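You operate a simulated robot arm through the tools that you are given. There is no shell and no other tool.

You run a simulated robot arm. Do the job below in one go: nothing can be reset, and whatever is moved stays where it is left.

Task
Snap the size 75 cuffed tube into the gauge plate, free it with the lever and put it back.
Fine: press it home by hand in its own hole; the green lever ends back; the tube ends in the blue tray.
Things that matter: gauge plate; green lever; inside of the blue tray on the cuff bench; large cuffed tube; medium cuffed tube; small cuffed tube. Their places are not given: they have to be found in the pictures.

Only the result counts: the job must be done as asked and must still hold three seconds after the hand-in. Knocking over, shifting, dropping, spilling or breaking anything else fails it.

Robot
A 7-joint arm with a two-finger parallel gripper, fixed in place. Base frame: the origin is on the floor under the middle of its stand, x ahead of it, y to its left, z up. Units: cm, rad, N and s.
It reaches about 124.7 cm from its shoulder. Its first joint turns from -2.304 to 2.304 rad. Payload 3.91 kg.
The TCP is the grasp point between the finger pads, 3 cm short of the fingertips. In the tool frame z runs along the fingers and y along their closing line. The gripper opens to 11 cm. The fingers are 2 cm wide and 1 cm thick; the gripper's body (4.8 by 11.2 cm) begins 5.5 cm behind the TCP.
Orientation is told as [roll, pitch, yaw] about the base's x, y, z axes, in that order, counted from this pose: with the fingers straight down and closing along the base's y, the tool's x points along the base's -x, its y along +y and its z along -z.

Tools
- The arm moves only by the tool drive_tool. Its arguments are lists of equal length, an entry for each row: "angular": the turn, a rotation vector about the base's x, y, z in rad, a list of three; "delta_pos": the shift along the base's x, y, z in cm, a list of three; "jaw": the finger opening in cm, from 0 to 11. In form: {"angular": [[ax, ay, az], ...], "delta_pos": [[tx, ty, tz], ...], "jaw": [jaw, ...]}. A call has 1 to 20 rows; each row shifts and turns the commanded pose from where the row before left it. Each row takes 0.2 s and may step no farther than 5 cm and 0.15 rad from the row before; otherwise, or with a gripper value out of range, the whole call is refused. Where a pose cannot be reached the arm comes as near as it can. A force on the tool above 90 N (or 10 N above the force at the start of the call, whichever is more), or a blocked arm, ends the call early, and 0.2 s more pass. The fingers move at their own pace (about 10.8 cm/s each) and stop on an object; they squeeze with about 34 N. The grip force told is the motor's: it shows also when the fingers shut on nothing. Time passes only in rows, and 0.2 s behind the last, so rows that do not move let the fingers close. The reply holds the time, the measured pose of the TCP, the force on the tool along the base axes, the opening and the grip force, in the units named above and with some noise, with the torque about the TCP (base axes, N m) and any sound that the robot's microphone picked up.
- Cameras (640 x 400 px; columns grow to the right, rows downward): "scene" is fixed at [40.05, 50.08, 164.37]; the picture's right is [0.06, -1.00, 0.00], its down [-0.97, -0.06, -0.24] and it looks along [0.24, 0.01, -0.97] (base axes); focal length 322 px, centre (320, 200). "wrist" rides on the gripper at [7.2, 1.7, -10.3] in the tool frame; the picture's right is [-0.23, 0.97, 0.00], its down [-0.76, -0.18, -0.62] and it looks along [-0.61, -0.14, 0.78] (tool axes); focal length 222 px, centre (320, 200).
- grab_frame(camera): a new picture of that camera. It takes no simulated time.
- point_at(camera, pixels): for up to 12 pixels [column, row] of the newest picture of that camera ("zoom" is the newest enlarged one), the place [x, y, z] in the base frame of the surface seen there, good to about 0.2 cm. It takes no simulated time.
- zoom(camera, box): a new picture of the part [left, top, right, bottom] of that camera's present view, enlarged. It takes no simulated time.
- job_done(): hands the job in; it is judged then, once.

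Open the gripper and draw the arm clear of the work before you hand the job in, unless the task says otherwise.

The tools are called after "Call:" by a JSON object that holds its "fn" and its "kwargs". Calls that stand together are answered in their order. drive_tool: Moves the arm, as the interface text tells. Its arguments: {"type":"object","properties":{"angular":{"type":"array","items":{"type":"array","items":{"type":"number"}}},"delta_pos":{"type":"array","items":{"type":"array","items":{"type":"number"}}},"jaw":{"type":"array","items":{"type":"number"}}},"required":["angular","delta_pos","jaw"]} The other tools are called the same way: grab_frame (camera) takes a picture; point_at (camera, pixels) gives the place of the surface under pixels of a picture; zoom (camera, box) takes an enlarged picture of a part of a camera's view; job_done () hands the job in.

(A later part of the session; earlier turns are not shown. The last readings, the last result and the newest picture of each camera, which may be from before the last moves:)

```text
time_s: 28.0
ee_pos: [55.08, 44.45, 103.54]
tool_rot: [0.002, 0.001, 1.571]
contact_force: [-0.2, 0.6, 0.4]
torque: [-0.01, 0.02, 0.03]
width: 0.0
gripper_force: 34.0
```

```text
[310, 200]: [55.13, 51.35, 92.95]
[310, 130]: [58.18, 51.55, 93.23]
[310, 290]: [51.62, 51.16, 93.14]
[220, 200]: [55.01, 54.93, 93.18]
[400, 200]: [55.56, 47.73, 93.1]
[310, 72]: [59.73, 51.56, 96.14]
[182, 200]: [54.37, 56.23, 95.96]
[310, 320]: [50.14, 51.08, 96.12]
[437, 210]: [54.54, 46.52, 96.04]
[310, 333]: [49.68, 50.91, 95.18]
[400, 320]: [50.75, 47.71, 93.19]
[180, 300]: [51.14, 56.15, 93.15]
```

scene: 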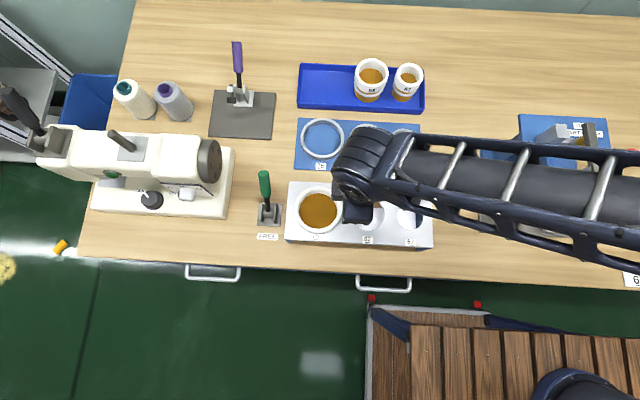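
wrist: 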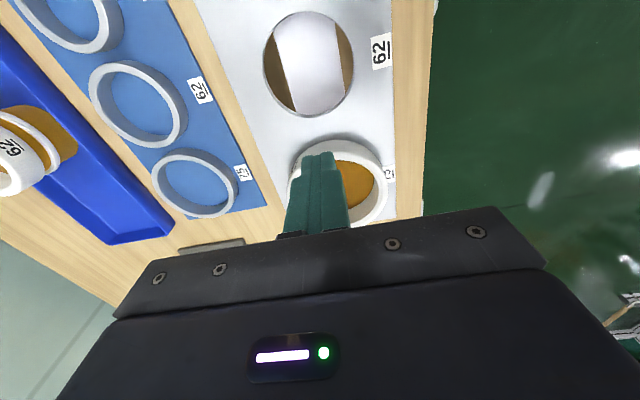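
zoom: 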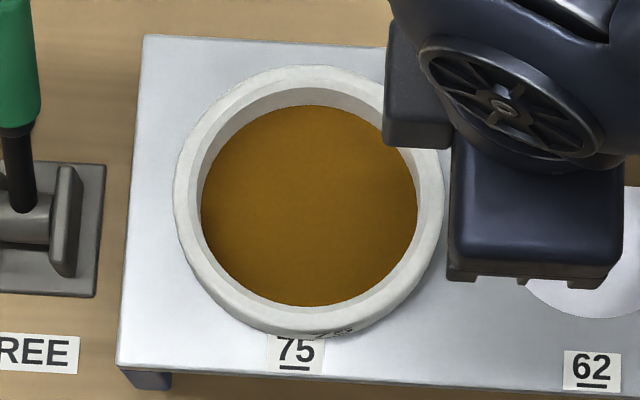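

The rim is level at z≈96.0 and the floor at 93.1. I want a flatter side view of the cuff's underside, so I move back along -y, open the jaws and tilt the hand.

Call:
{"fn": "drive_tool", "kwargs": {"angular": [[0, 0, 0], [0.15, 0, 0], [0.15, 0, 0], [0.15, 0, 0], [0, 0, 0]], "delta_pos": [[0, -3, 0], [0, -3, 0], [0, -2.5, -1], [0, -1.5, -2], [0, 0, 0]], "jaw": [11, 11, 11, 11, 11]}}

Call:
{"fn": "grab_frame", "kwargs": {"camera": "wrist"}}

Call:
{"fn": "grab_frame", "kwargs": {"camera": "scene"}}

```text
time_s: 29.2
ee_pos: [54.97, 34.44, 100.49]
tool_rot: [0.0, -0.451, 1.572]
contact_force: [-0.5, 0.1, 0.4]
torque: [-0.02, -0.01, 0.0]
width: 11.01
gripper_force: 0.0
```

```text
taken
```

wrist: 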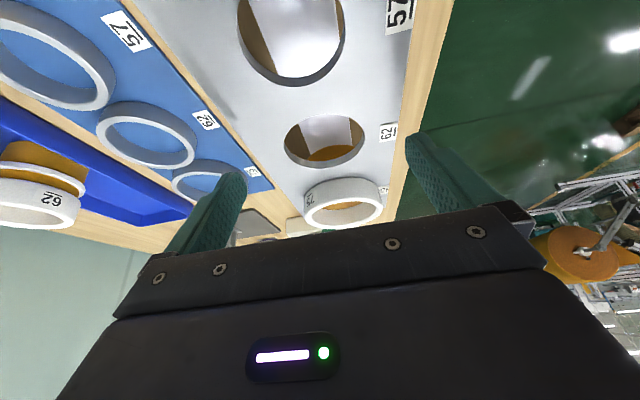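

```text
taken
```

scene: 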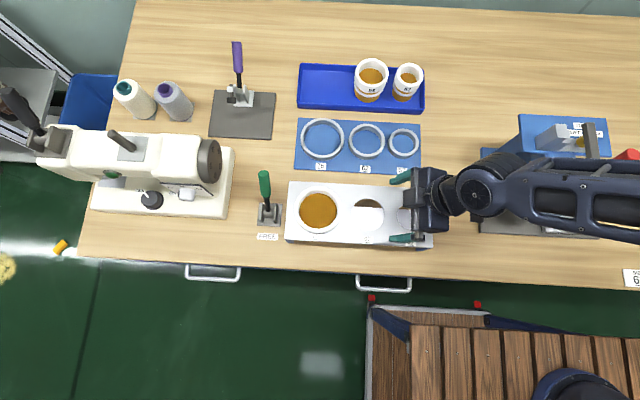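

Through the 62 hole I can see part of the 75 tube's body under the plate at about (330, 150). I enlarge this.

Call:
{"fn": "zoom", "kwargs": {"camera": "wrist", "box": [280, 100, 400, 230]}}

```text
3.08 times, centred on (340, 165) of wrist
```

zoom: 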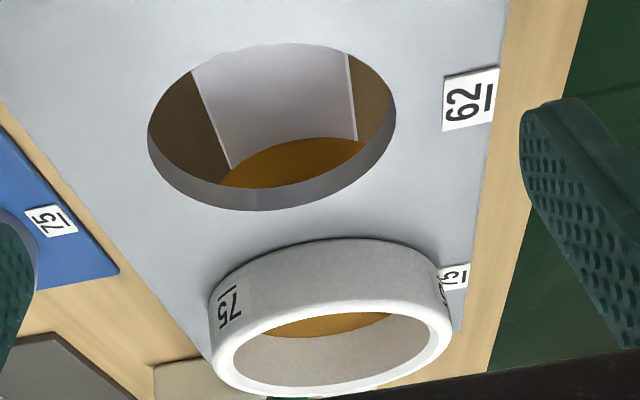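

The cuff seems to sit flush on the plate. I take a closer enlargement of the cuff's base line and measure it.

Call:
{"fn": "zoom", "kwargs": {"camera": "wrist", "box": [312, 170, 372, 210]}}

Call:
{"fn": "point_at", "kwargs": {"camera": "zoom", "pixels": [[320, 60], [320, 75], [320, 90], [320, 110], [320, 150], [320, 190], [200, 90], [200, 110], [450, 90], [450, 110], [320, 40], [320, 220]]}}

```text
10.00 times, centred on (342, 190) of wrist
```

zoom: 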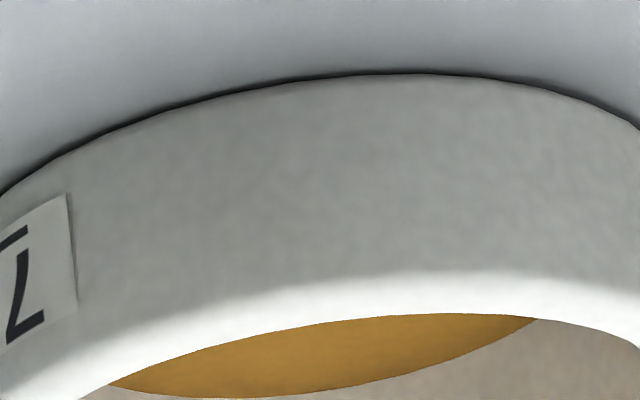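

```text
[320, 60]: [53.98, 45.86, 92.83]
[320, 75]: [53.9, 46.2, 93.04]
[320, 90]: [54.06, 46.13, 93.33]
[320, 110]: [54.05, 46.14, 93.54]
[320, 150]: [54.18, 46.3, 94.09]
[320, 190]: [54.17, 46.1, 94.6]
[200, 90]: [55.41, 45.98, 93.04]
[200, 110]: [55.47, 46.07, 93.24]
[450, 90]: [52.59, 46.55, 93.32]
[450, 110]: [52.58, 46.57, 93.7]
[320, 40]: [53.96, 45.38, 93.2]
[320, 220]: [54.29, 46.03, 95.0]
```

The cuff's base sits at the plate with only a hairline shadow. As a check that it's truly latched, I go back upright over it with open jaws and will grip the cuff lightly for a gentle tug test of a few newtons.

Call:
{"fn": "drive_tool", "kwargs": {"angular": [[-0.15, 0, 0], [-0.15, 0, 0], [-0.15, 0, 0], [0, 0, 0], [0, 0, 0], [0, 0, 0], [0, 0, 0], [0, 0, 0]], "delta_pos": [[0, 1.5, 2], [0, 2.5, 1], [0, 3, 0], [0, 3, 0], [0, 3, 0], [0, 3, 0], [-0.05, 1, 0], [0, 0, 0]], "jaw": [11, 11, 11, 11, 11, 11, 11, 11]}}

Call:
{"fn": "grab_frame", "kwargs": {"camera": "wrist"}}

```text
time_s: 31.0
ee_pos: [55.12, 51.45, 103.6]
tool_rot: [0.0, 0.001, 1.57]
contact_force: [0.5, 0.5, 0.2]
torque: [-0.02, -0.03, 0.03]
width: 11.0
gripper_force: 0.1
```

```text
taken
```

wrist: 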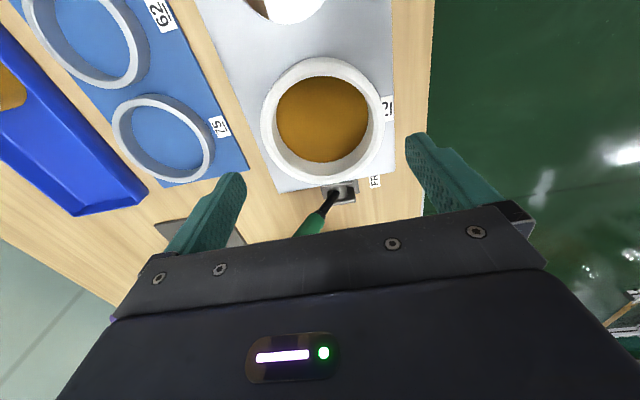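

The cuff lies centred between the open fingers (columns 261–383). I descend to grip height with the tips just above the plate.

Call:
{"fn": "drive_tool", "kwargs": {"angular": [[0, 0, 0], [0, 0, 0], [0, 0, 0], [0, 0, 0], [0, 0, 0], [0, 0, 0]], "delta_pos": [[-0.05, 0, -1.5], [0, 0, -1.5], [0, 0, -1.5], [0, 0, -1.5], [0, 0, -1], [0, 0, 0]], "jaw": [11, 11, 11, 11, 11, 11]}}

```text
time_s: 32.4
ee_pos: [55.04, 51.46, 96.52]
tool_rot: [-0.002, 0.0, 1.571]
contact_force: [-0.2, 0.2, 0.7]
torque: [-0.01, 0.04, 0.01]
width: 11.02
gripper_force: 0.0
```

No contact at z 96.5. I close on the cuff and read the forces.

Call:
{"fn": "drive_tool", "kwargs": {"angular": [[0, 0, 0], [0, 0, 0], [0, 0, 0]], "delta_pos": [[0, 0, 0], [0, 0, 0], [0, 0, 0]], "jaw": [10, 9, 9]}}

```text
time_s: 33.2
ee_pos: [54.97, 51.53, 96.58]
tool_rot: [0.0, -0.001, 1.572]
contact_force: [-0.2, 0.7, -0.4]
torque: [0.05, 0.02, -0.02]
width: 10.28
gripper_force: 34.3
```

Gripped at 10.28. Now a very small upward tug of 0.05 cm.

Call:
{"fn": "drive_tool", "kwargs": {"angular": [[0, 0, 0], [0, 0, 0]], "delta_pos": [[0, 0, 0.05], [0, 0, 0]], "jaw": [9, 9]}}

```text
time_s: 33.8
ee_pos: [54.95, 51.49, 96.61]
tool_rot: [0.0, 0.001, 1.57]
contact_force: [-0.1, 0.6, -0.6]
torque: [0.01, -0.02, 0.02]
width: 10.29
gripper_force: 33.6
```

No resistance yet. I tug 0.1 more.

Call:
{"fn": "drive_tool", "kwargs": {"angular": [[0, 0, 0], [0, 0, 0]], "delta_pos": [[0, 0, 0.1], [0, 0, 0]], "jaw": [9, 9]}}

Call:
{"fn": "grab_frame", "kwargs": {"camera": "wrist"}}

Call:
{"fn": "point_at", "kwargs": {"camera": "wrist", "pixels": [[318, 165], [300, 190], [340, 190], [280, 160], [360, 160], [330, 170]]}}

```text
time_s: 34.4
ee_pos: [55.14, 51.45, 96.82]
tool_rot: [0.001, 0.0, 1.571]
contact_force: [-0.3, -0.1, -0.2]
torque: [0.0, 0.03, -0.01]
width: 10.29
gripper_force: 33.5
```

```text
taken
```

wrist: 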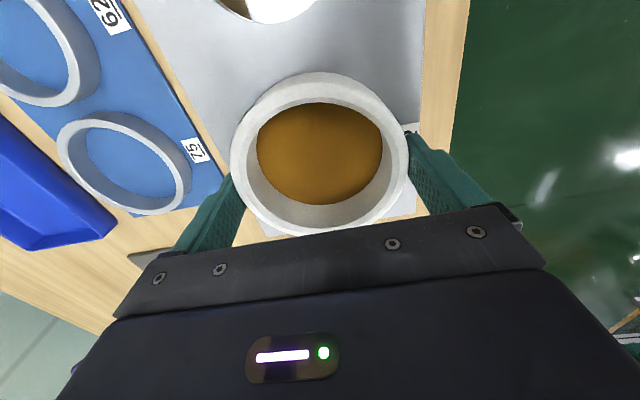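

```text
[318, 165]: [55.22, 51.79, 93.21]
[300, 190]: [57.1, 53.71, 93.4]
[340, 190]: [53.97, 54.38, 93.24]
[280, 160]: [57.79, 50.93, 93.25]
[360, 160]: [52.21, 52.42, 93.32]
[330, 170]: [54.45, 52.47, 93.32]
```

The tube rose 0.15 with no resistance, so it is not latched yet. While still gripping it upright I push it down to see how it meets the stop.

Call:
{"fn": "drive_tool", "kwargs": {"angular": [[0, 0, 0], [0, 0, 0], [0, 0, 0], [0, 0, 0]], "delta_pos": [[0, 0, -0.15], [0, 0, -0.1], [0, 0, -0.1], [0, 0, 0]], "jaw": [9, 9, 9, 9]}}

```text
time_s: 35.4
ee_pos: [54.95, 51.44, 96.63]
tool_rot: [-0.003, -0.003, 1.57]
contact_force: [4.4, -1.3, 32.0]
torque: [-0.41, 0.82, 0.0]
width: 10.29
gripper_force: 34.3
```

At the stop again with 32 N through the grip. I press a bit more.

Call:
{"fn": "drive_tool", "kwargs": {"angular": [[0, 0, 0], [0, 0, 0], [0, 0, 0]], "delta_pos": [[0, 0, -0.1], [0, 0, -0.1], [0, 0, 0]], "jaw": [9, 9, 9]}}

```text
time_s: 36.2
ee_pos: [55.0, 51.56, 96.55]
tool_rot: [-0.003, -0.006, 1.57]
contact_force: [10.9, 0.6, 75.9]
torque: [-0.17, 1.27, -0.14]
width: 10.29
gripper_force: 34.3
```

76 N through the grip without slipping or snapping. I increase further in small steps.

Call:
{"fn": "drive_tool", "kwargs": {"angular": [[0, 0, 0], [0, 0, 0]], "delta_pos": [[0, 0, -0.06], [0, 0, 0]], "jaw": [9, 9]}}

```text
time_s: 36.8
ee_pos: [55.04, 51.49, 96.32]
tool_rot: [-0.003, -0.005, 1.569]
contact_force: [10.1, 0.5, 81.2]
torque: [-0.24, 2.39, -0.04]
width: 10.28
gripper_force: 33.9
```

z dropped to 96.32 with 81 N: either the grip slipped or the tube moved in. I check the floor height.

Call:
{"fn": "grab_frame", "kwargs": {"camera": "wrist"}}

Call:
{"fn": "point_at", "kwargs": {"camera": "wrist", "pixels": [[318, 165], [300, 180], [340, 180], [280, 160], [360, 160], [330, 170], [320, 130], [320, 60], [246, 190], [395, 190]]}}

```text
taken
```

wrist: 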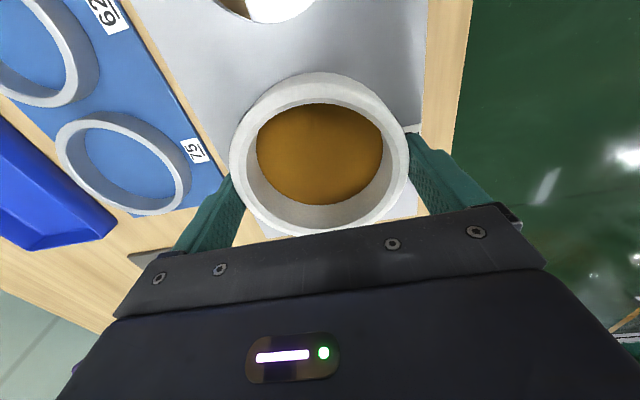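

```text
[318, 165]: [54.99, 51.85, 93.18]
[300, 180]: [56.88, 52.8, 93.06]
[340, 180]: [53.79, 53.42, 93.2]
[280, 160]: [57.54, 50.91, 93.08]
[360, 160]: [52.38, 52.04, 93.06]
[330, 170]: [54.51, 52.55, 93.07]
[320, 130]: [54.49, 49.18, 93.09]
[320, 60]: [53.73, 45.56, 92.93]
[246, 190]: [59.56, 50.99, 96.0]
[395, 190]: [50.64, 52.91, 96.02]
```

The floor is unchanged at 93.1, so the tube is at a hard stop. I unload and repeat the tug with a slightly larger travel, to learn whether the ring catches under the plate.

Call:
{"fn": "drive_tool", "kwargs": {"angular": [[0, 0, 0], [0, 0, 0], [0, 0, 0], [0, 0, 0]], "delta_pos": [[0, 0, 0.2], [0, 0, 0.2], [0, 0, 0.1], [0, 0, 0]], "jaw": [9, 9, 9, 9]}}

Call:
{"fn": "grab_frame", "kwargs": {"camera": "wrist"}}

Call:
{"fn": "point_at", "kwargs": {"camera": "wrist", "pixels": [[318, 165], [300, 180], [340, 180], [280, 160], [360, 160], [330, 170], [320, 130]]}}

```text
time_s: 37.8
ee_pos: [54.93, 51.49, 96.44]
tool_rot: [0.002, 0.003, 1.57]
contact_force: [8.0, 11.1, 11.1]
torque: [0.34, -0.94, 0.38]
width: 10.27
gripper_force: 33.9
```

```text
taken
```

wrist: 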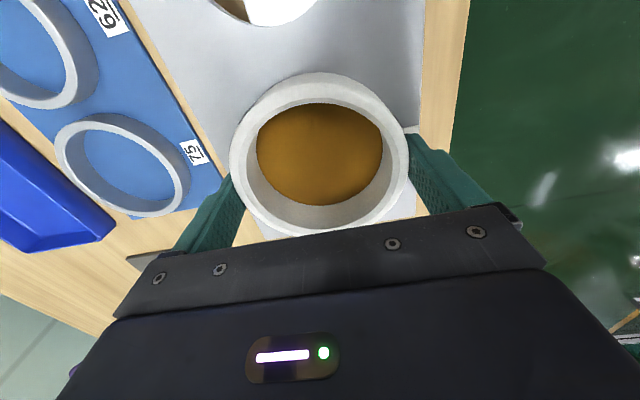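

```text
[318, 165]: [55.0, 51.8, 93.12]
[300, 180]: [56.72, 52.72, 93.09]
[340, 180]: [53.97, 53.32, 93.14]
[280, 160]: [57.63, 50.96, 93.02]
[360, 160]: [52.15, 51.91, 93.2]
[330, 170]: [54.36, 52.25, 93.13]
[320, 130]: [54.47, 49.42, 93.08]
```

Still 11 N of pressing with some side load. I raise another 0.1.

Call:
{"fn": "drive_tool", "kwargs": {"angular": [[0, 0, 0], [0, 0, 0]], "delta_pos": [[0, 0, 0.08], [0, 0, 0]], "jaw": [9, 9]}}

```text
time_s: 38.4
ee_pos: [54.82, 51.4, 96.62]
tool_rot: [0.003, 0.002, 1.572]
contact_force: [0.9, 3.4, -2.1]
torque: [0.27, -0.07, 0.01]
width: 10.26
gripper_force: 33.7
```

Call:
{"fn": "drive_tool", "kwargs": {"angular": [[0, 0, 0], [0, 0, 0]], "delta_pos": [[0, 0, 0.1], [0, 0, 0]], "jaw": [9, 9]}}

Call:
{"fn": "grab_frame", "kwargs": {"camera": "wrist"}}

Call:
{"fn": "point_at", "kwargs": {"camera": "wrist", "pixels": [[318, 165], [300, 180], [340, 180], [280, 160], [360, 160], [330, 170], [320, 130]]}}

```text
time_s: 39.0
ee_pos: [54.94, 51.55, 96.76]
tool_rot: [0.0, 0.0, 1.571]
contact_force: [0.4, -0.5, -1.5]
torque: [-0.09, 0.05, 0.0]
width: 10.26
gripper_force: 33.8
```

```text
taken
```

wrist: 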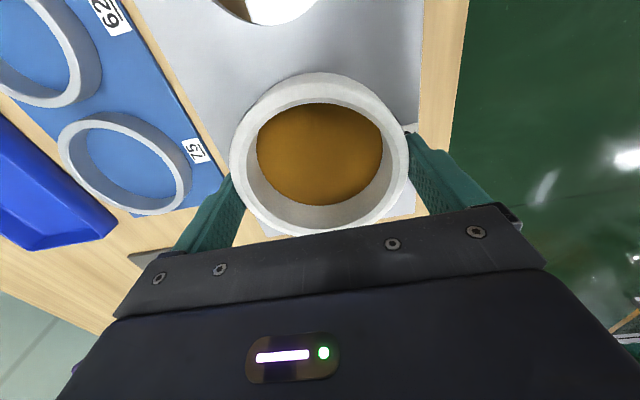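

```text
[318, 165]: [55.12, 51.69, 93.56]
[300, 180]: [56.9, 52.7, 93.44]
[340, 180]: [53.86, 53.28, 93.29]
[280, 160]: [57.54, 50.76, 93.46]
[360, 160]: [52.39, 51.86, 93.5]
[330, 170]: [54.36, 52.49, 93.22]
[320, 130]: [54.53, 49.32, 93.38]
```

It rises freely, so it is not latched. I release it (it settles back), rise, and go look under the plate from the front to understand what holds it.

Call:
{"fn": "drive_tool", "kwargs": {"angular": [[0, 0, 0], [0, 0, 0], [0, 0, 0], [0, 0, 0], [0, 0, 0], [0, 0, 0], [0, 0, 0], [0, 0, 0]], "delta_pos": [[0, 0, -0.25], [0, 0, 0], [0, 0, 0], [0, 0, 1.5], [0, 0, 2], [0, 0, 2], [0, 0, 2], [0, 0, 2]], "jaw": [9, 11, 11, 11, 11, 11, 11, 11]}}

Call:
{"fn": "drive_tool", "kwargs": {"angular": [[0, 0, -0.1428], [0, 0, -0.1428], [0, 0, -0.1428], [0, 0, -0.1428], [0, 0, -0.1428], [0, 0, -0.1428], [0, 0, -0.1428], [0, 0, -0.1428], [0, 0, -0.1428], [0, 0, -0.1428], [0, 0, -0.1428], [0, 0, 0]], "delta_pos": [[-2, 0, 0], [-2, 0, 0], [-2, 0, 0], [-2, 0, 0], [-2, 0, 0], [-2, 0, 0], [-2, 0, 0], [-2, 0, 0], [-2, 0, 0], [0, 0, 0], [0, 0, 0], [0, 0, 0]], "jaw": [11, 11, 11, 11, 11, 11, 11, 11, 11, 11, 11, 11]}}

```text
time_s: 40.8
ee_pos: [55.06, 51.47, 105.99]
tool_rot: [0.0, -0.001, 1.569]
contact_force: [0.6, 0.2, -0.3]
torque: [-0.03, 0.03, -0.02]
width: 10.99
gripper_force: 0.0
```

```text
time_s: 43.4
ee_pos: [37.09, 51.51, 106.01]
tool_rot: [0.001, 0.002, -0.003]
contact_force: [0.6, 0.4, 0.0]
torque: [-0.01, -0.04, 0.01]
width: 11.0
gripper_force: 0.1
```

The hand is at (37, 51.5, 106), upright, yaw 0. I tilt it back and lower it in front of the bench for a flat view under the plate.

Call:
{"fn": "drive_tool", "kwargs": {"angular": [[0, -0.15, 0], [0, -0.15, 0], [0, -0.15, 0], [0, -0.15, 0], [0, 0, 0]], "delta_pos": [[-1, 0, -2], [-1, 0, -2], [0, 0, -2], [0, 0, -2], [0, 0, 0]], "jaw": [11, 11, 11, 11, 11]}}

Call:
{"fn": "grab_frame", "kwargs": {"camera": "wrist"}}

Call:
{"fn": "grab_frame", "kwargs": {"camera": "scene"}}

```text
time_s: 44.6
ee_pos: [34.99, 51.37, 98.12]
tool_rot: [0.0, -0.601, 0.0]
contact_force: [-0.2, -0.8, 0.2]
torque: [0.02, 0.03, 0.01]
width: 11.0
gripper_force: 0.1
```

```text
taken
```

wrist: 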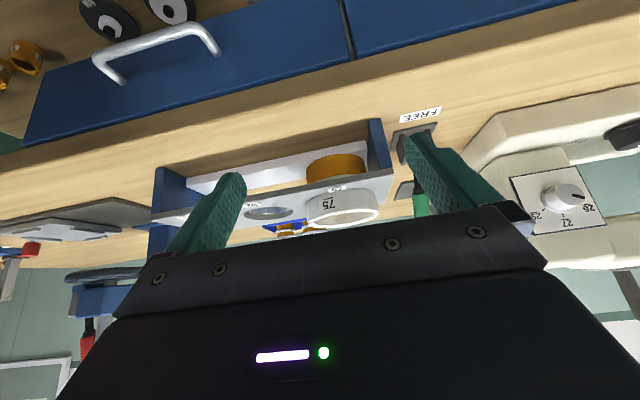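

```text
taken
```

scene: 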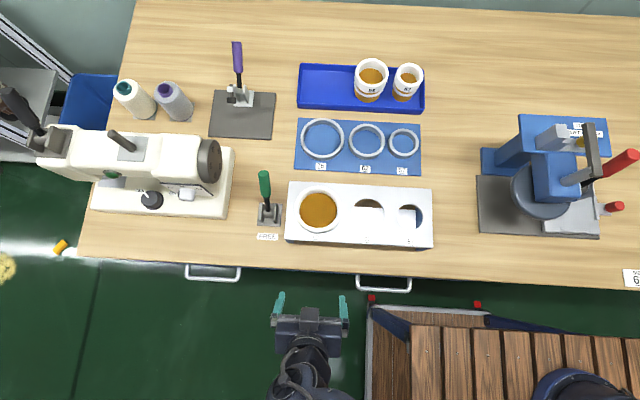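

Now I can see under the plate at about (335, 165). I enlarge that part.

Call:
{"fn": "zoom", "kwargs": {"camera": "wrist", "box": [285, 130, 395, 230]}}

Call:
{"fn": "point_at", "kwargs": {"camera": "zoom", "pixels": [[285, 140], [285, 200], [285, 220], [285, 240], [285, 265], [285, 100], [285, 80], [500, 180], [285, 130], [285, 180]]}}

```text
4.00 times, centred on (340, 180) of wrist
```

zoom: 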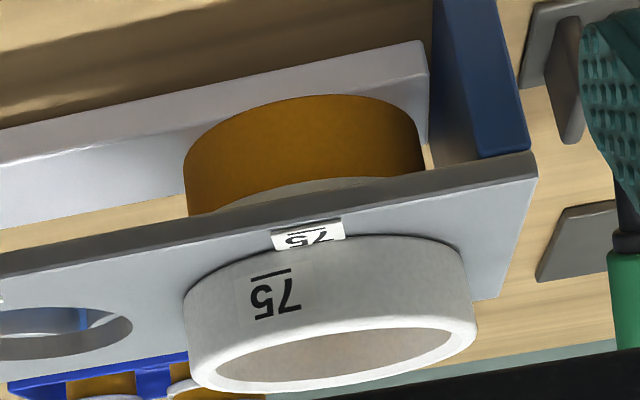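

```text
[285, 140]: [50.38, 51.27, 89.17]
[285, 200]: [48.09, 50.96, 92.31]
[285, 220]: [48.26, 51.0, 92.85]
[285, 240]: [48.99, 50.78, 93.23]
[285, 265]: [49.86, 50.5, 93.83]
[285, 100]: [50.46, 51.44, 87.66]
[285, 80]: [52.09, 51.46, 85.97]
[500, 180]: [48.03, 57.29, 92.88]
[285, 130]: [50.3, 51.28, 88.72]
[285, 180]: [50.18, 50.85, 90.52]
```

The white ring is visible below the plate's underside at about (320, 185). I lower the camera a bit for a flatter look at the gap between ring and plate.

Call:
{"fn": "drive_tool", "kwargs": {"angular": [[0, -0.1, 0], [0, -0.1, 0], [0, 0, 0]], "delta_pos": [[-0.5, 0, -3], [-0.5, 0, -2.5], [0, 0, 0]], "jaw": [11, 11, 11]}}

Call:
{"fn": "grab_frame", "kwargs": {"camera": "wrist"}}

```text
time_s: 45.4
ee_pos: [34.06, 51.49, 92.51]
tool_rot: [0.001, -0.8, 0.002]
contact_force: [0.5, -0.4, -0.3]
torque: [-0.01, -0.02, 0.02]
width: 10.98
gripper_force: 0.1
```

```text
taken
```

wrist: 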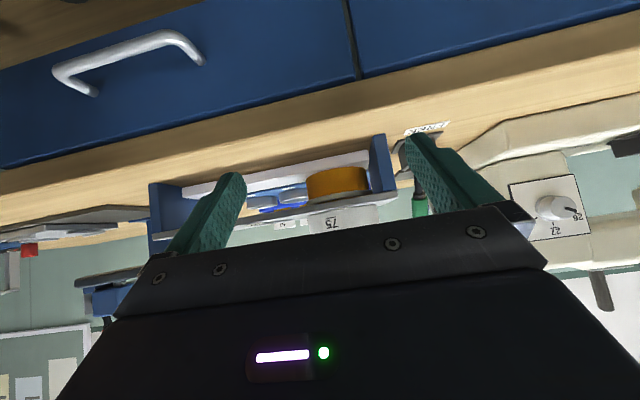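

Call:
{"fn": "zoom", "kwargs": {"camera": "wrist", "box": [295, 150, 385, 235]}}

Call:
{"fn": "point_at", "kwargs": {"camera": "zoom", "pixels": [[285, 100], [285, 140], [285, 190], [285, 205], [285, 215], [285, 225], [285, 235], [285, 250], [285, 275], [500, 205], [500, 220], [285, 85]]}}

```text
4.71 times, centred on (340, 192) of wrist
```

zoom: 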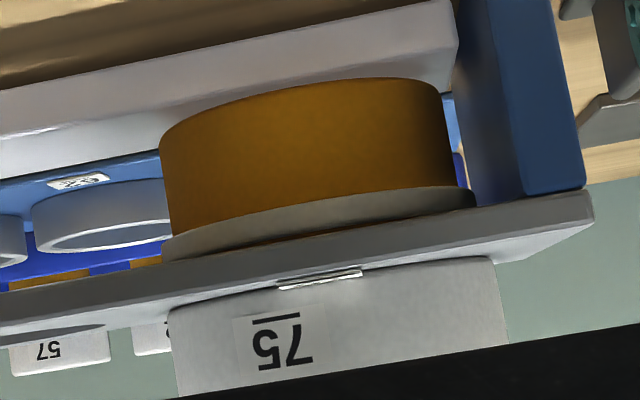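

```text
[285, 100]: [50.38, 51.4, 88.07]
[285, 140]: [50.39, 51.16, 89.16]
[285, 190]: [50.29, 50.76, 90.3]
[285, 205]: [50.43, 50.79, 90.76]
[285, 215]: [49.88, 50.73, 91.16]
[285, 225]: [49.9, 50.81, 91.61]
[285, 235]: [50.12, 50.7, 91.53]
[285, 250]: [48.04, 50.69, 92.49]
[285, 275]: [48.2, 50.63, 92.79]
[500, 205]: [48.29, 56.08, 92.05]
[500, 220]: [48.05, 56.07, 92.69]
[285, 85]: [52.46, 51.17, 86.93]
```

From the front, the ring (radius ≈5.0, z 90.9–91.6) sits below the plate's underside with a small gap, so it is wider than the hole and has passed through. I return upright above the tube to repeat the tug over slightly more than that play.

Call:
{"fn": "drive_tool", "kwargs": {"angular": [[0, 0.15, 0], [0, 0.15, 0], [0, 0.15, 0], [0, 0.15, 0], [0, 0.15, 0], [0, 0.05, 0], [0, 0, 0], [0, 0, 0], [0, 0, 0], [0, 0, 0], [0, 0, 0], [0, 0, 0]], "delta_pos": [[0, 0, 2.5], [0, 0, 2.5], [0, 0, 2.5], [0, 0, 2.5], [0, 0, 2.5], [2, 0, 0], [3.8, 0, 0], [3.8, 0, 0], [3.8, 0, 0], [3.8, 0, 0], [3.7, 0, 0], [0, 0, 0]], "jaw": [11, 11, 11, 11, 11, 11, 11, 11, 11, 11, 11, 11]}}

Call:
{"fn": "grab_frame", "kwargs": {"camera": "wrist"}}

```text
time_s: 48.0
ee_pos: [54.89, 51.27, 104.99]
tool_rot: [0.0, 0.001, -0.001]
contact_force: [0.7, -0.2, 0.0]
torque: [0.02, 0.04, 0.02]
width: 11.01
gripper_force: 0.0
```

```text
taken
```

wrist: 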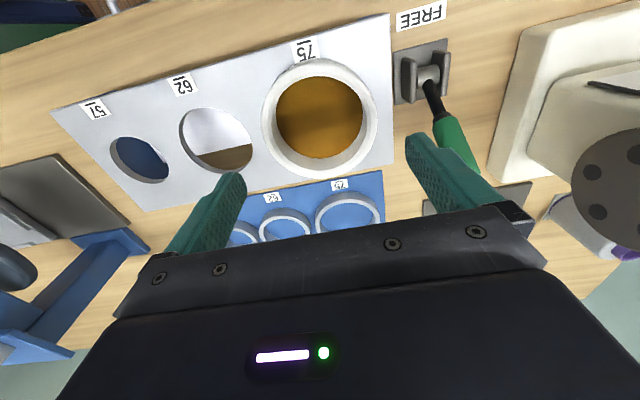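

I check the tube's centre for this grip direction.

Call:
{"fn": "point_at", "kwargs": {"camera": "wrist", "pixels": [[264, 120], [376, 115], [320, 62], [320, 180], [280, 85], [355, 75], [275, 155], [365, 150], [320, 110], [436, 110], [455, 140], [462, 155]]}}

```text
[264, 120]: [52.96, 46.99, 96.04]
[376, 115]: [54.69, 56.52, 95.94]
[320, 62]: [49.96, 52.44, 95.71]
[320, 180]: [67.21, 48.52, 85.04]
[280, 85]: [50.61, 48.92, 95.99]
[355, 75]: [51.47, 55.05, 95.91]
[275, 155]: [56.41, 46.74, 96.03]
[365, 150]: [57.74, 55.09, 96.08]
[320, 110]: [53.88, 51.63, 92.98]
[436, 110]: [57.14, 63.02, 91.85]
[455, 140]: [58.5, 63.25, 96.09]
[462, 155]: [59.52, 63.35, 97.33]
```

The tube centre is about (54.8, 51.45). I descend over it with the jaws open to grip height.

Call:
{"fn": "drive_tool", "kwargs": {"angular": [[0, 0, 0], [0, 0, 0], [0, 0, 0], [0, 0, 0], [0, 0, 0], [0, 0, 0], [0, 0, 0]], "delta_pos": [[0, 0.05, -2], [0, 0, -2], [0, 0, -1.5], [0, 0, -1.3], [0, 0, -1], [0, 0, -0.7], [0, 0, 0]], "jaw": [11, 11, 11, 11, 11, 11, 11]}}

Call:
{"fn": "drive_tool", "kwargs": {"angular": [[0, 0, 0], [0, 0, 0], [0, 0, 0]], "delta_pos": [[0, 0, 0], [0, 0, 0], [0, 0, 0]], "jaw": [10, 9, 9]}}

```text
time_s: 49.6
ee_pos: [54.87, 51.62, 96.55]
tool_rot: [0.0, 0.0, 0.0]
contact_force: [0.3, -0.3, -0.8]
torque: [0.0, -0.02, 0.02]
width: 11.01
gripper_force: 0.0
```

```text
time_s: 50.4
ee_pos: [54.94, 51.59, 96.53]
tool_rot: [0.0, 0.001, -0.001]
contact_force: [0.5, -0.2, 0.6]
torque: [-0.05, -0.01, 0.01]
width: 10.26
gripper_force: 34.1
```

Gripped along y. I tug up in 0.1 steps and watch the vertical force.

Call:
{"fn": "drive_tool", "kwargs": {"angular": [[0, 0, 0], [0, 0, 0], [0, 0, 0]], "delta_pos": [[0, 0, 0.1], [0, 0, 0.1], [0, 0, 0]], "jaw": [9, 9, 9]}}

Call:
{"fn": "drive_tool", "kwargs": {"angular": [[0, 0, 0], [0, 0, 0]], "delta_pos": [[0, 0, 0.06], [0, 0, 0]], "jaw": [9, 9]}}

```text
time_s: 51.2
ee_pos: [54.77, 51.5, 96.7]
tool_rot: [-0.001, 0.0, 0.0]
contact_force: [-0.7, 0.6, -0.2]
torque: [-0.02, -0.01, 0.01]
width: 10.21
gripper_force: 34.0
```

```text
time_s: 51.8
ee_pos: [54.79, 51.39, 96.85]
tool_rot: [0.0, 0.001, -0.001]
contact_force: [0.9, -0.3, -1.1]
torque: [0.0, 0.0, 0.01]
width: 10.25
gripper_force: 34.1
```

Risen about 0.3 without resistance. I continue a little more.

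Call:
{"fn": "drive_tool", "kwargs": {"angular": [[0, 0, 0], [0, 0, 0], [0, 0, 0]], "delta_pos": [[0, 0, 0.06], [0, 0, 0.06], [0, 0, 0]], "jaw": [9, 9, 9]}}

Call:
{"fn": "grab_frame", "kwargs": {"camera": "wrist"}}

Call:
{"fn": "point_at", "kwargs": {"camera": "wrist", "pixels": [[318, 150], [300, 170], [340, 170], [280, 150], [360, 150], [330, 160], [320, 130]]}}

```text
time_s: 52.6
ee_pos: [54.99, 51.46, 96.95]
tool_rot: [-0.001, 0.0, -0.001]
contact_force: [0.7, 0.5, -1.5]
torque: [-0.02, 0.01, 0.02]
width: 10.22
gripper_force: 33.9
```

```text
taken
```

wrist: 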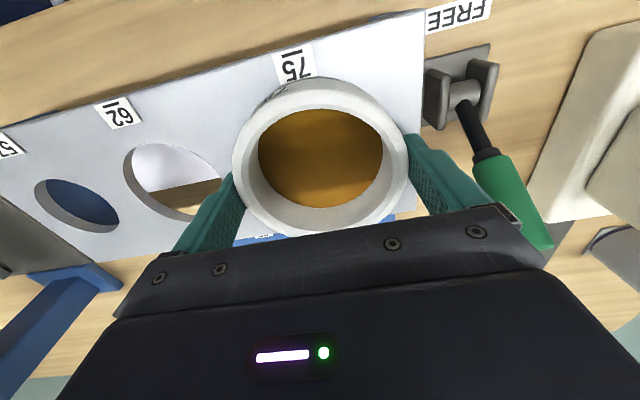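

```text
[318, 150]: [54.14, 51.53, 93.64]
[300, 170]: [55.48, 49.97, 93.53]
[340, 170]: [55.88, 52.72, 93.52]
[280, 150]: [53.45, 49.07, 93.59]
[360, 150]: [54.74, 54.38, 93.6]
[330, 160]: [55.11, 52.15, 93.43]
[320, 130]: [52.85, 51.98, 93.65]
```

At +0.45 there's still no resistance, so it is definitely not latched. I lower it back, release, and prepare for a harder, centred press with closed fingers on its floor.

Call:
{"fn": "drive_tool", "kwargs": {"angular": [[0, 0, 0], [0, 0, 0], [0, 0, 0], [0, 0, 0], [0, 0, 0], [0, 0, 0], [0, 0, 0], [0, 0, 0], [0, 0, 0], [0, 0, 0], [0, 0, 0]], "delta_pos": [[0, 0, -0.2], [0, 0, -0.2], [0, 0, 0], [0, 0, 0], [0, 0, 1.5], [0, 0, 1.5], [0, 0, 1.5], [0, 0, 1], [0, 0, 0], [0, 0, 0], [0, 0, 0]], "jaw": [9, 9, 11, 11, 11, 11, 11, 11, 5, 0, 0]}}

Call:
{"fn": "grab_frame", "kwargs": {"camera": "wrist"}}

```text
time_s: 55.0
ee_pos: [54.9, 51.57, 101.95]
tool_rot: [0.0, -0.001, 0.001]
contact_force: [-0.1, -0.8, -0.3]
torque: [0.02, -0.02, 0.0]
width: 0.0
gripper_force: 33.8
```

```text
taken
```

wrist: 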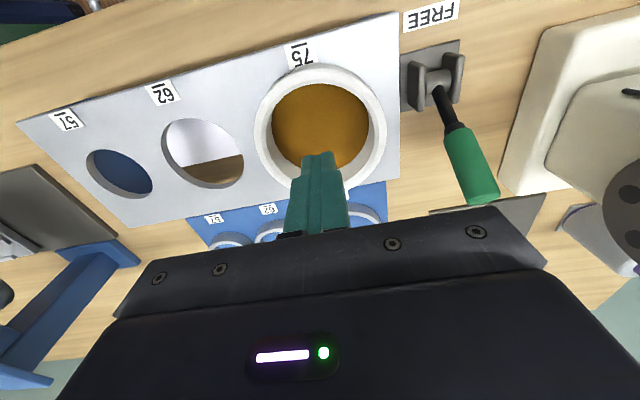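

The fingers are closed above the cup's centre and the lever's full handle is visible to the right (top at about (483, 195)). I take lever points for later, then lower into the cup.

Call:
{"fn": "point_at", "kwargs": {"camera": "wrist", "pixels": [[440, 95], [447, 115], [455, 132], [468, 160], [478, 185], [483, 195], [454, 165], [484, 160], [427, 98], [455, 70], [560, 60], [520, 200]]}}

Call:
{"fn": "drive_tool", "kwargs": {"angular": [[0, 0, 0], [0, 0, 0], [0, 0, 0], [0, 0, 0], [0, 0, 0]], "delta_pos": [[0.03, -0.08, -1.8], [0, 0, -1.8], [0, 0, -1.4], [0, 0, -0.4], [0, 0, 0]], "jaw": [0, 0, 0, 0, 0]}}

```text
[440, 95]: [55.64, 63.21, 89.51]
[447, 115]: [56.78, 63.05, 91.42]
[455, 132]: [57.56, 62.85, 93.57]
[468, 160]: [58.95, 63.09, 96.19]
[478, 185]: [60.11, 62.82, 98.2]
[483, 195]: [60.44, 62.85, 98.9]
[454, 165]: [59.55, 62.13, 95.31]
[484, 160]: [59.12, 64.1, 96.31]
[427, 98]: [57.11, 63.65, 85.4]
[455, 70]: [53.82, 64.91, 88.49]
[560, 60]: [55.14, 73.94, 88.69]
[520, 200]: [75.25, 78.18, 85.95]
```

```text
time_s: 56.2
ee_pos: [54.87, 51.49, 96.6]
tool_rot: [0.0, 0.0, -0.001]
contact_force: [0.2, 0.2, 0.1]
torque: [0.0, 0.02, 0.0]
width: 0.0
gripper_force: 33.6
```

Tips are about 0.5 above the floor. I lower to contact and load up gradually.

Call:
{"fn": "drive_tool", "kwargs": {"angular": [[0, 0, 0], [0, 0, 0], [0, 0, 0], [0, 0, 0], [0, 0, 0]], "delta_pos": [[0, 0, -0.3], [0, 0, -0.2], [0, 0, -0.2], [0, 0, -0.1], [0, 0, 0]], "jaw": [0, 0, 0, 0, 0]}}

```text
time_s: 57.4
ee_pos: [54.87, 51.48, 95.96]
tool_rot: [0.003, -0.001, -0.001]
contact_force: [-4.1, -5.6, 30.3]
torque: [-0.22, 0.12, 0.02]
width: 0.0
gripper_force: 33.8
```

Call:
{"fn": "drive_tool", "kwargs": {"angular": [[0, 0, 0], [0, 0, 0], [0, 0, 0], [0, 0, 0]], "delta_pos": [[0, 0, -0.1], [0, 0, -0.1], [0, 0, 0], [0, 0, 0]], "jaw": [0, 0, 0, 0]}}

```text
time_s: 58.4
ee_pos: [55.01, 51.33, 95.9]
tool_rot: [0.004, -0.004, -0.001]
contact_force: [1.7, -4.6, 76.7]
torque: [-0.15, 0.12, -0.04]
width: 0.01
gripper_force: 34.5
```

76.7 N and no snap. I go past 90 N in small increments.

Call:
{"fn": "drive_tool", "kwargs": {"angular": [[0, 0, 0], [0, 0, 0], [0, 0, 0]], "delta_pos": [[0, 0, -0.04], [0, 0, -0.02], [0, 0, 0]], "jaw": [0, 0, 0]}}

```text
time_s: 59.2
ee_pos: [54.9, 51.34, 96.02]
tool_rot: [0.006, -0.006, -0.001]
contact_force: [4.4, -5.1, 79.1]
torque: [-0.16, 0.01, 0.02]
width: 0.0
gripper_force: 34.4
```

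Call:
{"fn": "drive_tool", "kwargs": {"angular": [[0, 0, 0], [0, 0, 0], [0, 0, 0]], "delta_pos": [[0, 0, -0.05], [0, 0, -0.04], [0, 0, 0]], "jaw": [0, 0, 0]}}

```text
time_s: 60.0
ee_pos: [54.78, 51.5, 96.04]
tool_rot: [0.006, -0.005, 0.0]
contact_force: [3.7, -6.2, 85.4]
torque: [-0.21, 0.04, -0.07]
width: 0.0
gripper_force: 34.0
```

Force saturates near 85 N at the hard stop. My estimate of the ring-to-plate play may be up to 0.6 cm, so my tug of 0.45 may not have reached the catch; I release, reopen and repeat the tug with finer watch.

Call:
{"fn": "drive_tool", "kwargs": {"angular": [[0, 0, 0], [0, 0, 0], [0, 0, 0], [0, 0, 0], [0, 0, 0], [0, 0, 0], [0, 0, 0], [0, 0, 0]], "delta_pos": [[0, 0, 0.5], [0, 0, 1.5], [0, 0, 1.5], [0, 0, 1.5], [0, 0, 1], [0, 0, 0], [0, 0, 0], [0, 0, 0]], "jaw": [0, 0, 0, 0, 0, 11, 11, 11]}}

Call:
{"fn": "grab_frame", "kwargs": {"camera": "wrist"}}

```text
time_s: 61.8
ee_pos: [54.89, 51.39, 101.51]
tool_rot: [0.0, 0.0, -0.001]
contact_force: [0.1, 0.0, -0.1]
torque: [-0.02, -0.01, 0.0]
width: 11.02
gripper_force: 0.1
```

```text
taken
```

wrist: 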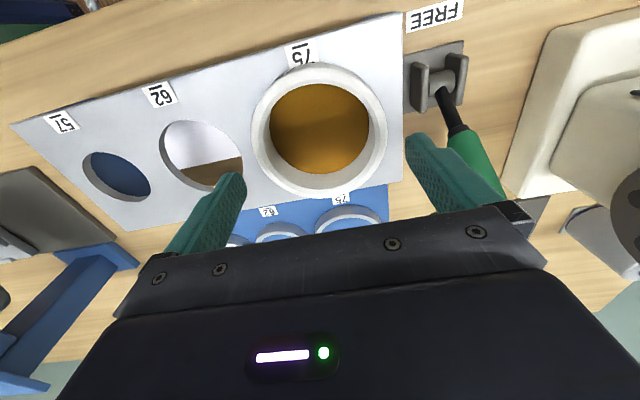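

The hand is open over the tube (rim columns 251–387). I descend 5 cm and grip the cuff again.

Call:
{"fn": "drive_tool", "kwargs": {"angular": [[0, 0, 0], [0, 0, 0], [0, 0, 0], [0, 0, 0], [0, 0, 0], [0, 0, 0], [0, 0, 0], [0, 0, 0]], "delta_pos": [[0, 0.06, -1.5], [0, 0, -1.5], [0, 0, -1.2], [0, 0, -0.8], [0, 0, 0], [0, 0, 0], [0, 0, 0], [0, 0, 0]], "jaw": [11, 11, 11, 11, 11, 10, 9, 9]}}

Call:
{"fn": "drive_tool", "kwargs": {"angular": [[0, 0, 0], [0, 0, 0], [0, 0, 0], [0, 0, 0]], "delta_pos": [[0, 0, 0.15], [0, 0, 0.15], [0, 0, 0.1], [0, 0, 0]], "jaw": [9, 9, 9, 9]}}

```text
time_s: 63.6
ee_pos: [54.85, 51.67, 96.46]
tool_rot: [0.002, 0.0, 0.0]
contact_force: [1.4, 0.5, 0.8]
torque: [-0.05, -0.06, 0.08]
width: 10.28
gripper_force: 33.6
```

```text
time_s: 64.6
ee_pos: [55.02, 51.44, 97.12]
tool_rot: [0.002, -0.002, -0.001]
contact_force: [-0.3, -0.3, -0.8]
torque: [0.01, 0.01, 0.0]
width: 10.24
gripper_force: 34.1
```

No force at +0.4. I continue with 0.1 steps, one at a time.

Call:
{"fn": "drive_tool", "kwargs": {"angular": [[0, 0, 0], [0, 0, 0]], "delta_pos": [[0, 0, 0.1], [0, 0, 0]], "jaw": [9, 9]}}

Call:
{"fn": "drive_tool", "kwargs": {"angular": [[0, 0, 0], [0, 0, 0]], "delta_pos": [[0, 0, 0.1], [0, 0, 0]], "jaw": [9, 9]}}

Call:
{"fn": "grab_frame", "kwargs": {"camera": "wrist"}}

Call:
{"fn": "point_at", "kwargs": {"camera": "wrist", "pixels": [[318, 150], [300, 170], [340, 170], [280, 150], [360, 150], [330, 160], [320, 130]]}}

```text
time_s: 65.2
ee_pos: [54.86, 51.51, 97.07]
tool_rot: [0.0, 0.0, 0.0]
contact_force: [-0.1, 0.5, -1.3]
torque: [0.01, 0.01, 0.01]
width: 10.27
gripper_force: 34.4
```

```text
time_s: 65.8
ee_pos: [54.86, 51.57, 97.08]
tool_rot: [-0.002, -0.001, 0.0]
contact_force: [1.3, -0.8, -2.0]
torque: [0.03, 0.02, 0.0]
width: 10.28
gripper_force: 33.8
```

```text
taken
```

wrist: 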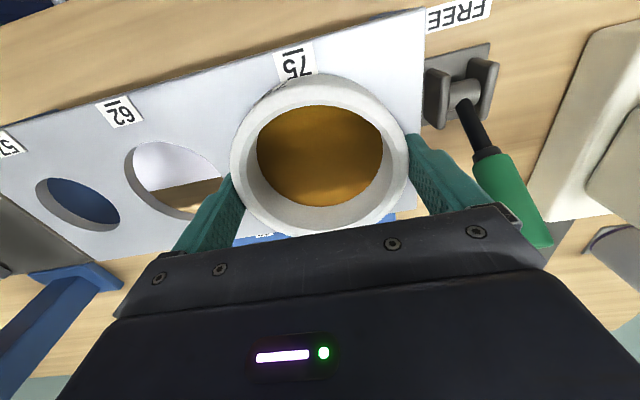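

```text
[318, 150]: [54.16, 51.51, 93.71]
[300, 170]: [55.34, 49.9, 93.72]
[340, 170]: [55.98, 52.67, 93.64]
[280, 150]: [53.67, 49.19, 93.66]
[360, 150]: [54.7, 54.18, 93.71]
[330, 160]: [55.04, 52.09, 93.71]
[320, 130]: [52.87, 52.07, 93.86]
```

Floor at 93.72 (+0.6), force about -2. I go one step further.

Call:
{"fn": "drive_tool", "kwargs": {"angular": [[0, 0, 0], [0, 0, 0]], "delta_pos": [[0, 0, 0.1], [0, 0, 0]], "jaw": [9, 9]}}

Call:
{"fn": "drive_tool", "kwargs": {"angular": [[0, 0, 0], [0, 0, 0]], "delta_pos": [[0, 0, 0.1], [0, 0, 0]], "jaw": [9, 9]}}

```text
time_s: 66.4
ee_pos: [54.98, 51.51, 97.13]
tool_rot: [0.001, 0.001, -0.001]
contact_force: [-0.4, 0.0, -0.9]
torque: [0.01, 0.0, 0.0]
width: 10.26
gripper_force: 33.8
```

```text
time_s: 67.0
ee_pos: [54.8, 51.59, 97.31]
tool_rot: [-0.001, 0.001, -0.001]
contact_force: [0.1, -0.7, -1.0]
torque: [0.01, 0.01, 0.01]
width: 10.23
gripper_force: 33.9
```

At +0.8 it is still free, so it is not latched. I try another way: raise it until the ring is above the plate, let go, and see whether it stands proud on its ring; then I can press it through properly.

Call:
{"fn": "drive_tool", "kwargs": {"angular": [[0, 0, 0], [0, 0, 0], [0, 0, 0], [0, 0, 0], [0, 0, 0]], "delta_pos": [[0, 0, 0.4], [0, 0, 0.4], [0, 0, 0.4], [0, 0, 0.4], [0, 0, 0]], "jaw": [9, 9, 9, 9, 9]}}

Call:
{"fn": "grab_frame", "kwargs": {"camera": "wrist"}}

Call:
{"fn": "point_at", "kwargs": {"camera": "wrist", "pixels": [[318, 150], [300, 170], [340, 170], [280, 150], [360, 150], [330, 160], [320, 130]]}}

```text
time_s: 68.2
ee_pos: [54.95, 51.6, 98.94]
tool_rot: [0.001, -0.002, 0.001]
contact_force: [0.6, -1.2, -0.8]
torque: [-0.02, -0.05, 0.01]
width: 10.26
gripper_force: 33.8
```

```text
taken
```

wrist: 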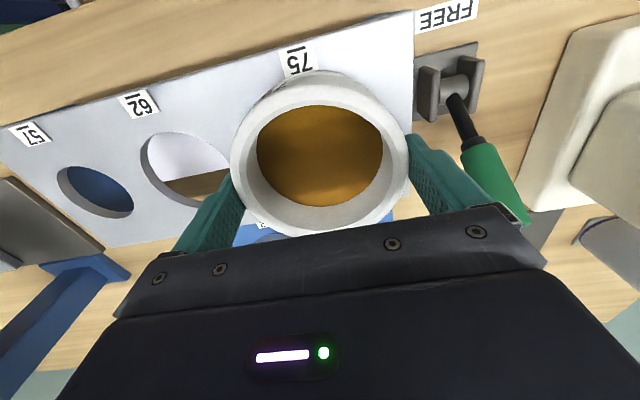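

```text
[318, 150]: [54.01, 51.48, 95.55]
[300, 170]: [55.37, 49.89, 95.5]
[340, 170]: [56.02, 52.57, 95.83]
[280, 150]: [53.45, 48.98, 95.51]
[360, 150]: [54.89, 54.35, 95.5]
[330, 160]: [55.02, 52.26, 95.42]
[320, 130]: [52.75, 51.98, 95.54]
```

The floor is at 95.54, with the ring just above the plate. I open the jaws and see whether the tube stays proud.

Call:
{"fn": "drive_tool", "kwargs": {"angular": [[0, 0, 0], [0, 0, 0], [0, 0, 0], [0, 0, 0]], "delta_pos": [[0, 0, 0], [0, 0, 0], [0, 0, 0], [0, 0, 0]], "jaw": [11, 11, 11, 11]}}

Call:
{"fn": "grab_frame", "kwargs": {"camera": "wrist"}}

Call:
{"fn": "point_at", "kwargs": {"camera": "wrist", "pixels": [[318, 140], [300, 150], [340, 150], [290, 130], [350, 130], [330, 140], [320, 130]]}}

```text
time_s: 69.2
ee_pos: [54.9, 51.55, 98.84]
tool_rot: [-0.001, 0.001, 0.001]
contact_force: [-0.2, -0.1, 0.2]
torque: [0.03, -0.02, 0.03]
width: 11.01
gripper_force: 0.1
```

```text
taken
```

wrist: 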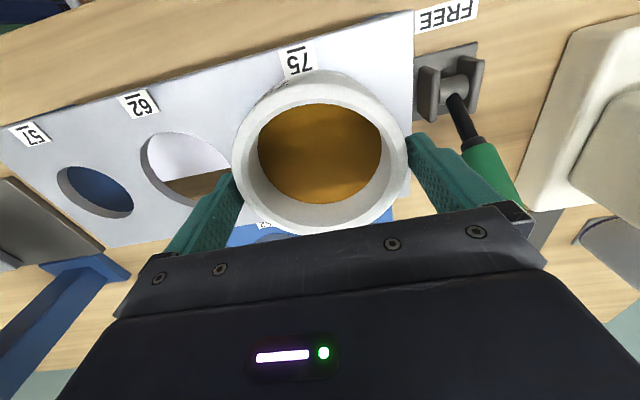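

```text
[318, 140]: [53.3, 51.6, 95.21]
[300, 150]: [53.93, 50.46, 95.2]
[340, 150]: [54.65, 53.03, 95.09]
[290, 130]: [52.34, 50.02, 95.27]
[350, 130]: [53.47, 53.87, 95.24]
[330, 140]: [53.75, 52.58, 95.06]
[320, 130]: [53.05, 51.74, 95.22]
```

Now it stands proud on its ring (floor 95.2), so the ring does catch the plate. I rise, close the fingers and press it from above through the snap.

Call:
{"fn": "drive_tool", "kwargs": {"angular": [[0, 0, 0], [0, 0, 0], [0, 0, 0], [0, 0, 0], [0, 0, 0], [0, 0, 0], [0, 0, 0]], "delta_pos": [[0, 0, 1.5], [0, 0, 1.5], [0, 0, 1.5], [0, 0, 1], [0, 0, 0], [0, 0, 0], [0, 0, 0]], "jaw": [11, 11, 11, 11, 5, 0, 0]}}

Call:
{"fn": "grab_frame", "kwargs": {"camera": "wrist"}}

Call:
{"fn": "point_at", "kwargs": {"camera": "wrist", "pixels": [[260, 120], [380, 120], [320, 68], [290, 130], [350, 130], [300, 100], [340, 100], [320, 90], [390, 30]]}}

```text
time_s: 70.8
ee_pos: [55.04, 51.43, 104.34]
tool_rot: [0.0, 0.0, 0.0]
contact_force: [-0.4, -0.2, -0.3]
torque: [-0.02, 0.0, -0.01]
width: 0.0
gripper_force: 34.2
```

```text
taken
```

wrist: 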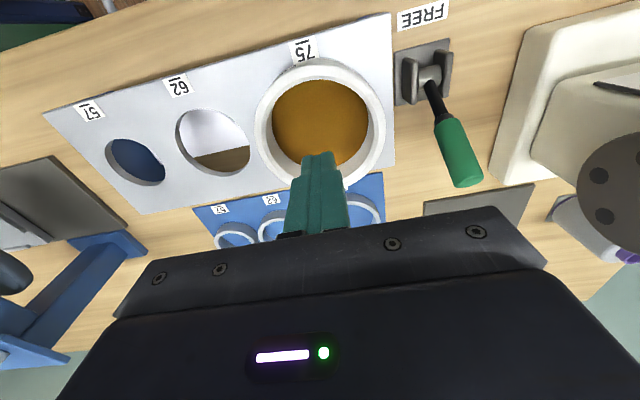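

```text
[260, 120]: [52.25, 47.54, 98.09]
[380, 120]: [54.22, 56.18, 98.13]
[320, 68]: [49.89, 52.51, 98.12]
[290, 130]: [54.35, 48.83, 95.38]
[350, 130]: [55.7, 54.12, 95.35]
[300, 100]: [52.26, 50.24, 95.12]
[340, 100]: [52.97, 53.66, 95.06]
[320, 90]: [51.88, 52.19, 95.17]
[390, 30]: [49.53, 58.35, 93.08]
```

The rim is level at 98.1. I lower the closed fingers onto the floor's centre (contact expected at z≈98.2).

Call:
{"fn": "drive_tool", "kwargs": {"angular": [[0, 0, 0], [0, 0, 0], [0, 0, 0], [0, 0, 0], [0, 0, 0]], "delta_pos": [[-0.1, 0, -2], [0, 0, -1.8], [0, 0, -1.3], [0, 0, -0.5], [0, 0, 0]], "jaw": [0, 0, 0, 0, 0]}}

Call:
{"fn": "drive_tool", "kwargs": {"angular": [[0, 0, 0], [0, 0, 0], [0, 0, 0], [0, 0, 0]], "delta_pos": [[0, 0, -0.2], [0, 0, -0.2], [0, 0, -0.1], [0, 0, 0]], "jaw": [0, 0, 0, 0]}}

```text
time_s: 72.0
ee_pos: [54.77, 51.4, 98.72]
tool_rot: [0.0, -0.001, 0.001]
contact_force: [0.2, -0.4, 0.4]
torque: [0.01, 0.0, -0.01]
width: 0.01
gripper_force: 34.2
```

```text
time_s: 73.0
ee_pos: [54.91, 51.49, 98.31]
tool_rot: [-0.001, 0.0, -0.001]
contact_force: [0.1, -0.1, -0.4]
torque: [0.0, 0.01, 0.0]
width: 0.0
gripper_force: 34.0
```

No contact yet at 98.3. I press down in small steps.

Call:
{"fn": "drive_tool", "kwargs": {"angular": [[0, 0, 0], [0, 0, 0], [0, 0, 0]], "delta_pos": [[0, 0, -0.15], [0, 0, -0.1], [0, 0, 0]], "jaw": [0, 0, 0]}}

```text
time_s: 73.8
ee_pos: [54.82, 51.47, 98.04]
tool_rot: [0.0, 0.0, -0.001]
contact_force: [-0.4, -0.9, -0.5]
torque: [0.03, -0.03, 0.0]
width: 0.0
gripper_force: 34.1
```

Call:
{"fn": "drive_tool", "kwargs": {"angular": [[0, 0, 0], [0, 0, 0], [0, 0, 0]], "delta_pos": [[0, 0, -0.1], [0, 0, -0.1], [0, 0, 0]], "jaw": [0, 0, 0]}}

Call:
{"fn": "grab_frame", "kwargs": {"camera": "wrist"}}

Call:
{"fn": "point_at", "kwargs": {"camera": "wrist", "pixels": [[280, 130], [365, 130], [320, 120], [300, 130], [345, 130], [320, 93], [285, 180], [365, 180]]}}

```text
time_s: 74.6
ee_pos: [54.8, 51.51, 97.77]
tool_rot: [0.003, 0.001, 0.0]
contact_force: [0.3, -0.3, -0.1]
torque: [-0.01, 0.05, 0.02]
width: 0.03
gripper_force: 33.7
```

```text
taken
```

wrist: 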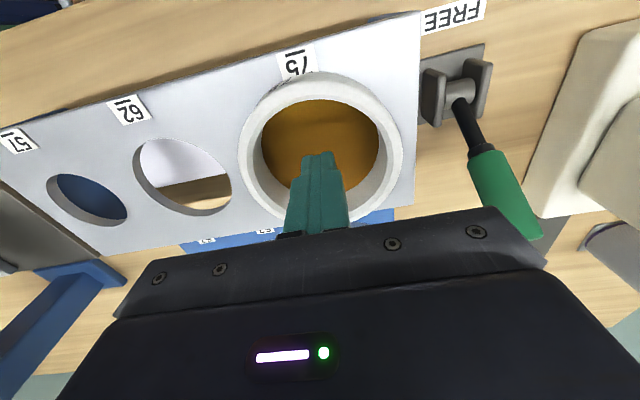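

```text
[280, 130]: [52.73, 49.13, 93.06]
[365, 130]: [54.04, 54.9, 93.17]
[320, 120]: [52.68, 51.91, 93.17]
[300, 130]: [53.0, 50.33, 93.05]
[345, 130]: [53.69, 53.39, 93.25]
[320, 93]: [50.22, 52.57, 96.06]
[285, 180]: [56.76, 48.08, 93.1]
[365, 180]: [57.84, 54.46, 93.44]
```

The light touch pushed it through: the floor is now at 93.1 (home). I follow it down and press it firmly against its stop for a moment.

Call:
{"fn": "drive_tool", "kwargs": {"angular": [[0, 0, 0], [0, 0, 0], [0, 0, 0], [0, 0, 0], [0, 0, 0], [0, 0, 0]], "delta_pos": [[0, 0, -0.7], [0, 0, -0.6], [0, 0, -0.3], [0, 0, -0.2], [0, 0, -0.1], [0, 0, 0]], "jaw": [0, 0, 0, 0, 0, 0]}}

```text
time_s: 76.0
ee_pos: [54.88, 51.61, 96.08]
tool_rot: [0.003, -0.002, 0.0]
contact_force: [-2.3, -1.4, 16.1]
torque: [-0.06, 0.08, -0.03]
width: 0.02
gripper_force: 34.1
```

Call:
{"fn": "drive_tool", "kwargs": {"angular": [[0, 0, 0], [0, 0, 0], [0, 0, 0], [0, 0, 0]], "delta_pos": [[0, 0, -0.1], [0, 0, -0.1], [0, 0, -0.08], [0, 0, 0]], "jaw": [0, 0, 0, 0]}}

```text
time_s: 77.0
ee_pos: [54.79, 51.58, 95.84]
tool_rot: [0.006, -0.005, 0.001]
contact_force: [-1.3, -4.9, 70.2]
torque: [-0.15, 0.14, -0.01]
width: 0.0
gripper_force: 34.0
```

Pressed at 70 N and settled. I back off and repeat the gentle tug test, since this time it was pushed through from proud.

Call:
{"fn": "drive_tool", "kwargs": {"angular": [[0, 0, 0], [0, 0, 0], [0, 0, 0], [0, 0, 0], [0, 0, 0], [0, 0, 0], [0, 0, 0], [0, 0, 0]], "delta_pos": [[0, 0, 0.5], [0, 0, 1.5], [0, 0, 1.5], [0, 0, 1.5], [0, 0, 1], [0, 0, 0], [0, 0, 0], [0, 0, 0]], "jaw": [0, 0, 0, 0, 0, 11, 11, 11]}}

Call:
{"fn": "drive_tool", "kwargs": {"angular": [[0, 0, 0], [0, 0, 0], [0, 0, 0], [0, 0, 0], [0, 0, 0], [0, 0, 0], [0, 0, 0], [0, 0, 0]], "delta_pos": [[0, -0.03, -1.5], [0, 0, -1.5], [0, 0, -1.2], [0, 0, -0.9], [0, 0, 0], [0, 0, 0], [0, 0, 0], [0, 0, 0]], "jaw": [11, 11, 11, 11, 11, 10, 9, 9]}}

```text
time_s: 78.8
ee_pos: [54.76, 51.38, 101.64]
tool_rot: [0.0, -0.001, 0.001]
contact_force: [-0.1, 0.3, -0.2]
torque: [0.02, -0.05, 0.0]
width: 11.0
gripper_force: 0.1
```

```text
time_s: 80.6
ee_pos: [54.86, 51.46, 96.7]
tool_rot: [-0.001, 0.001, 0.0]
contact_force: [0.6, 0.2, 0.6]
torque: [0.04, -0.04, -0.01]
width: 10.2
gripper_force: 33.9
```

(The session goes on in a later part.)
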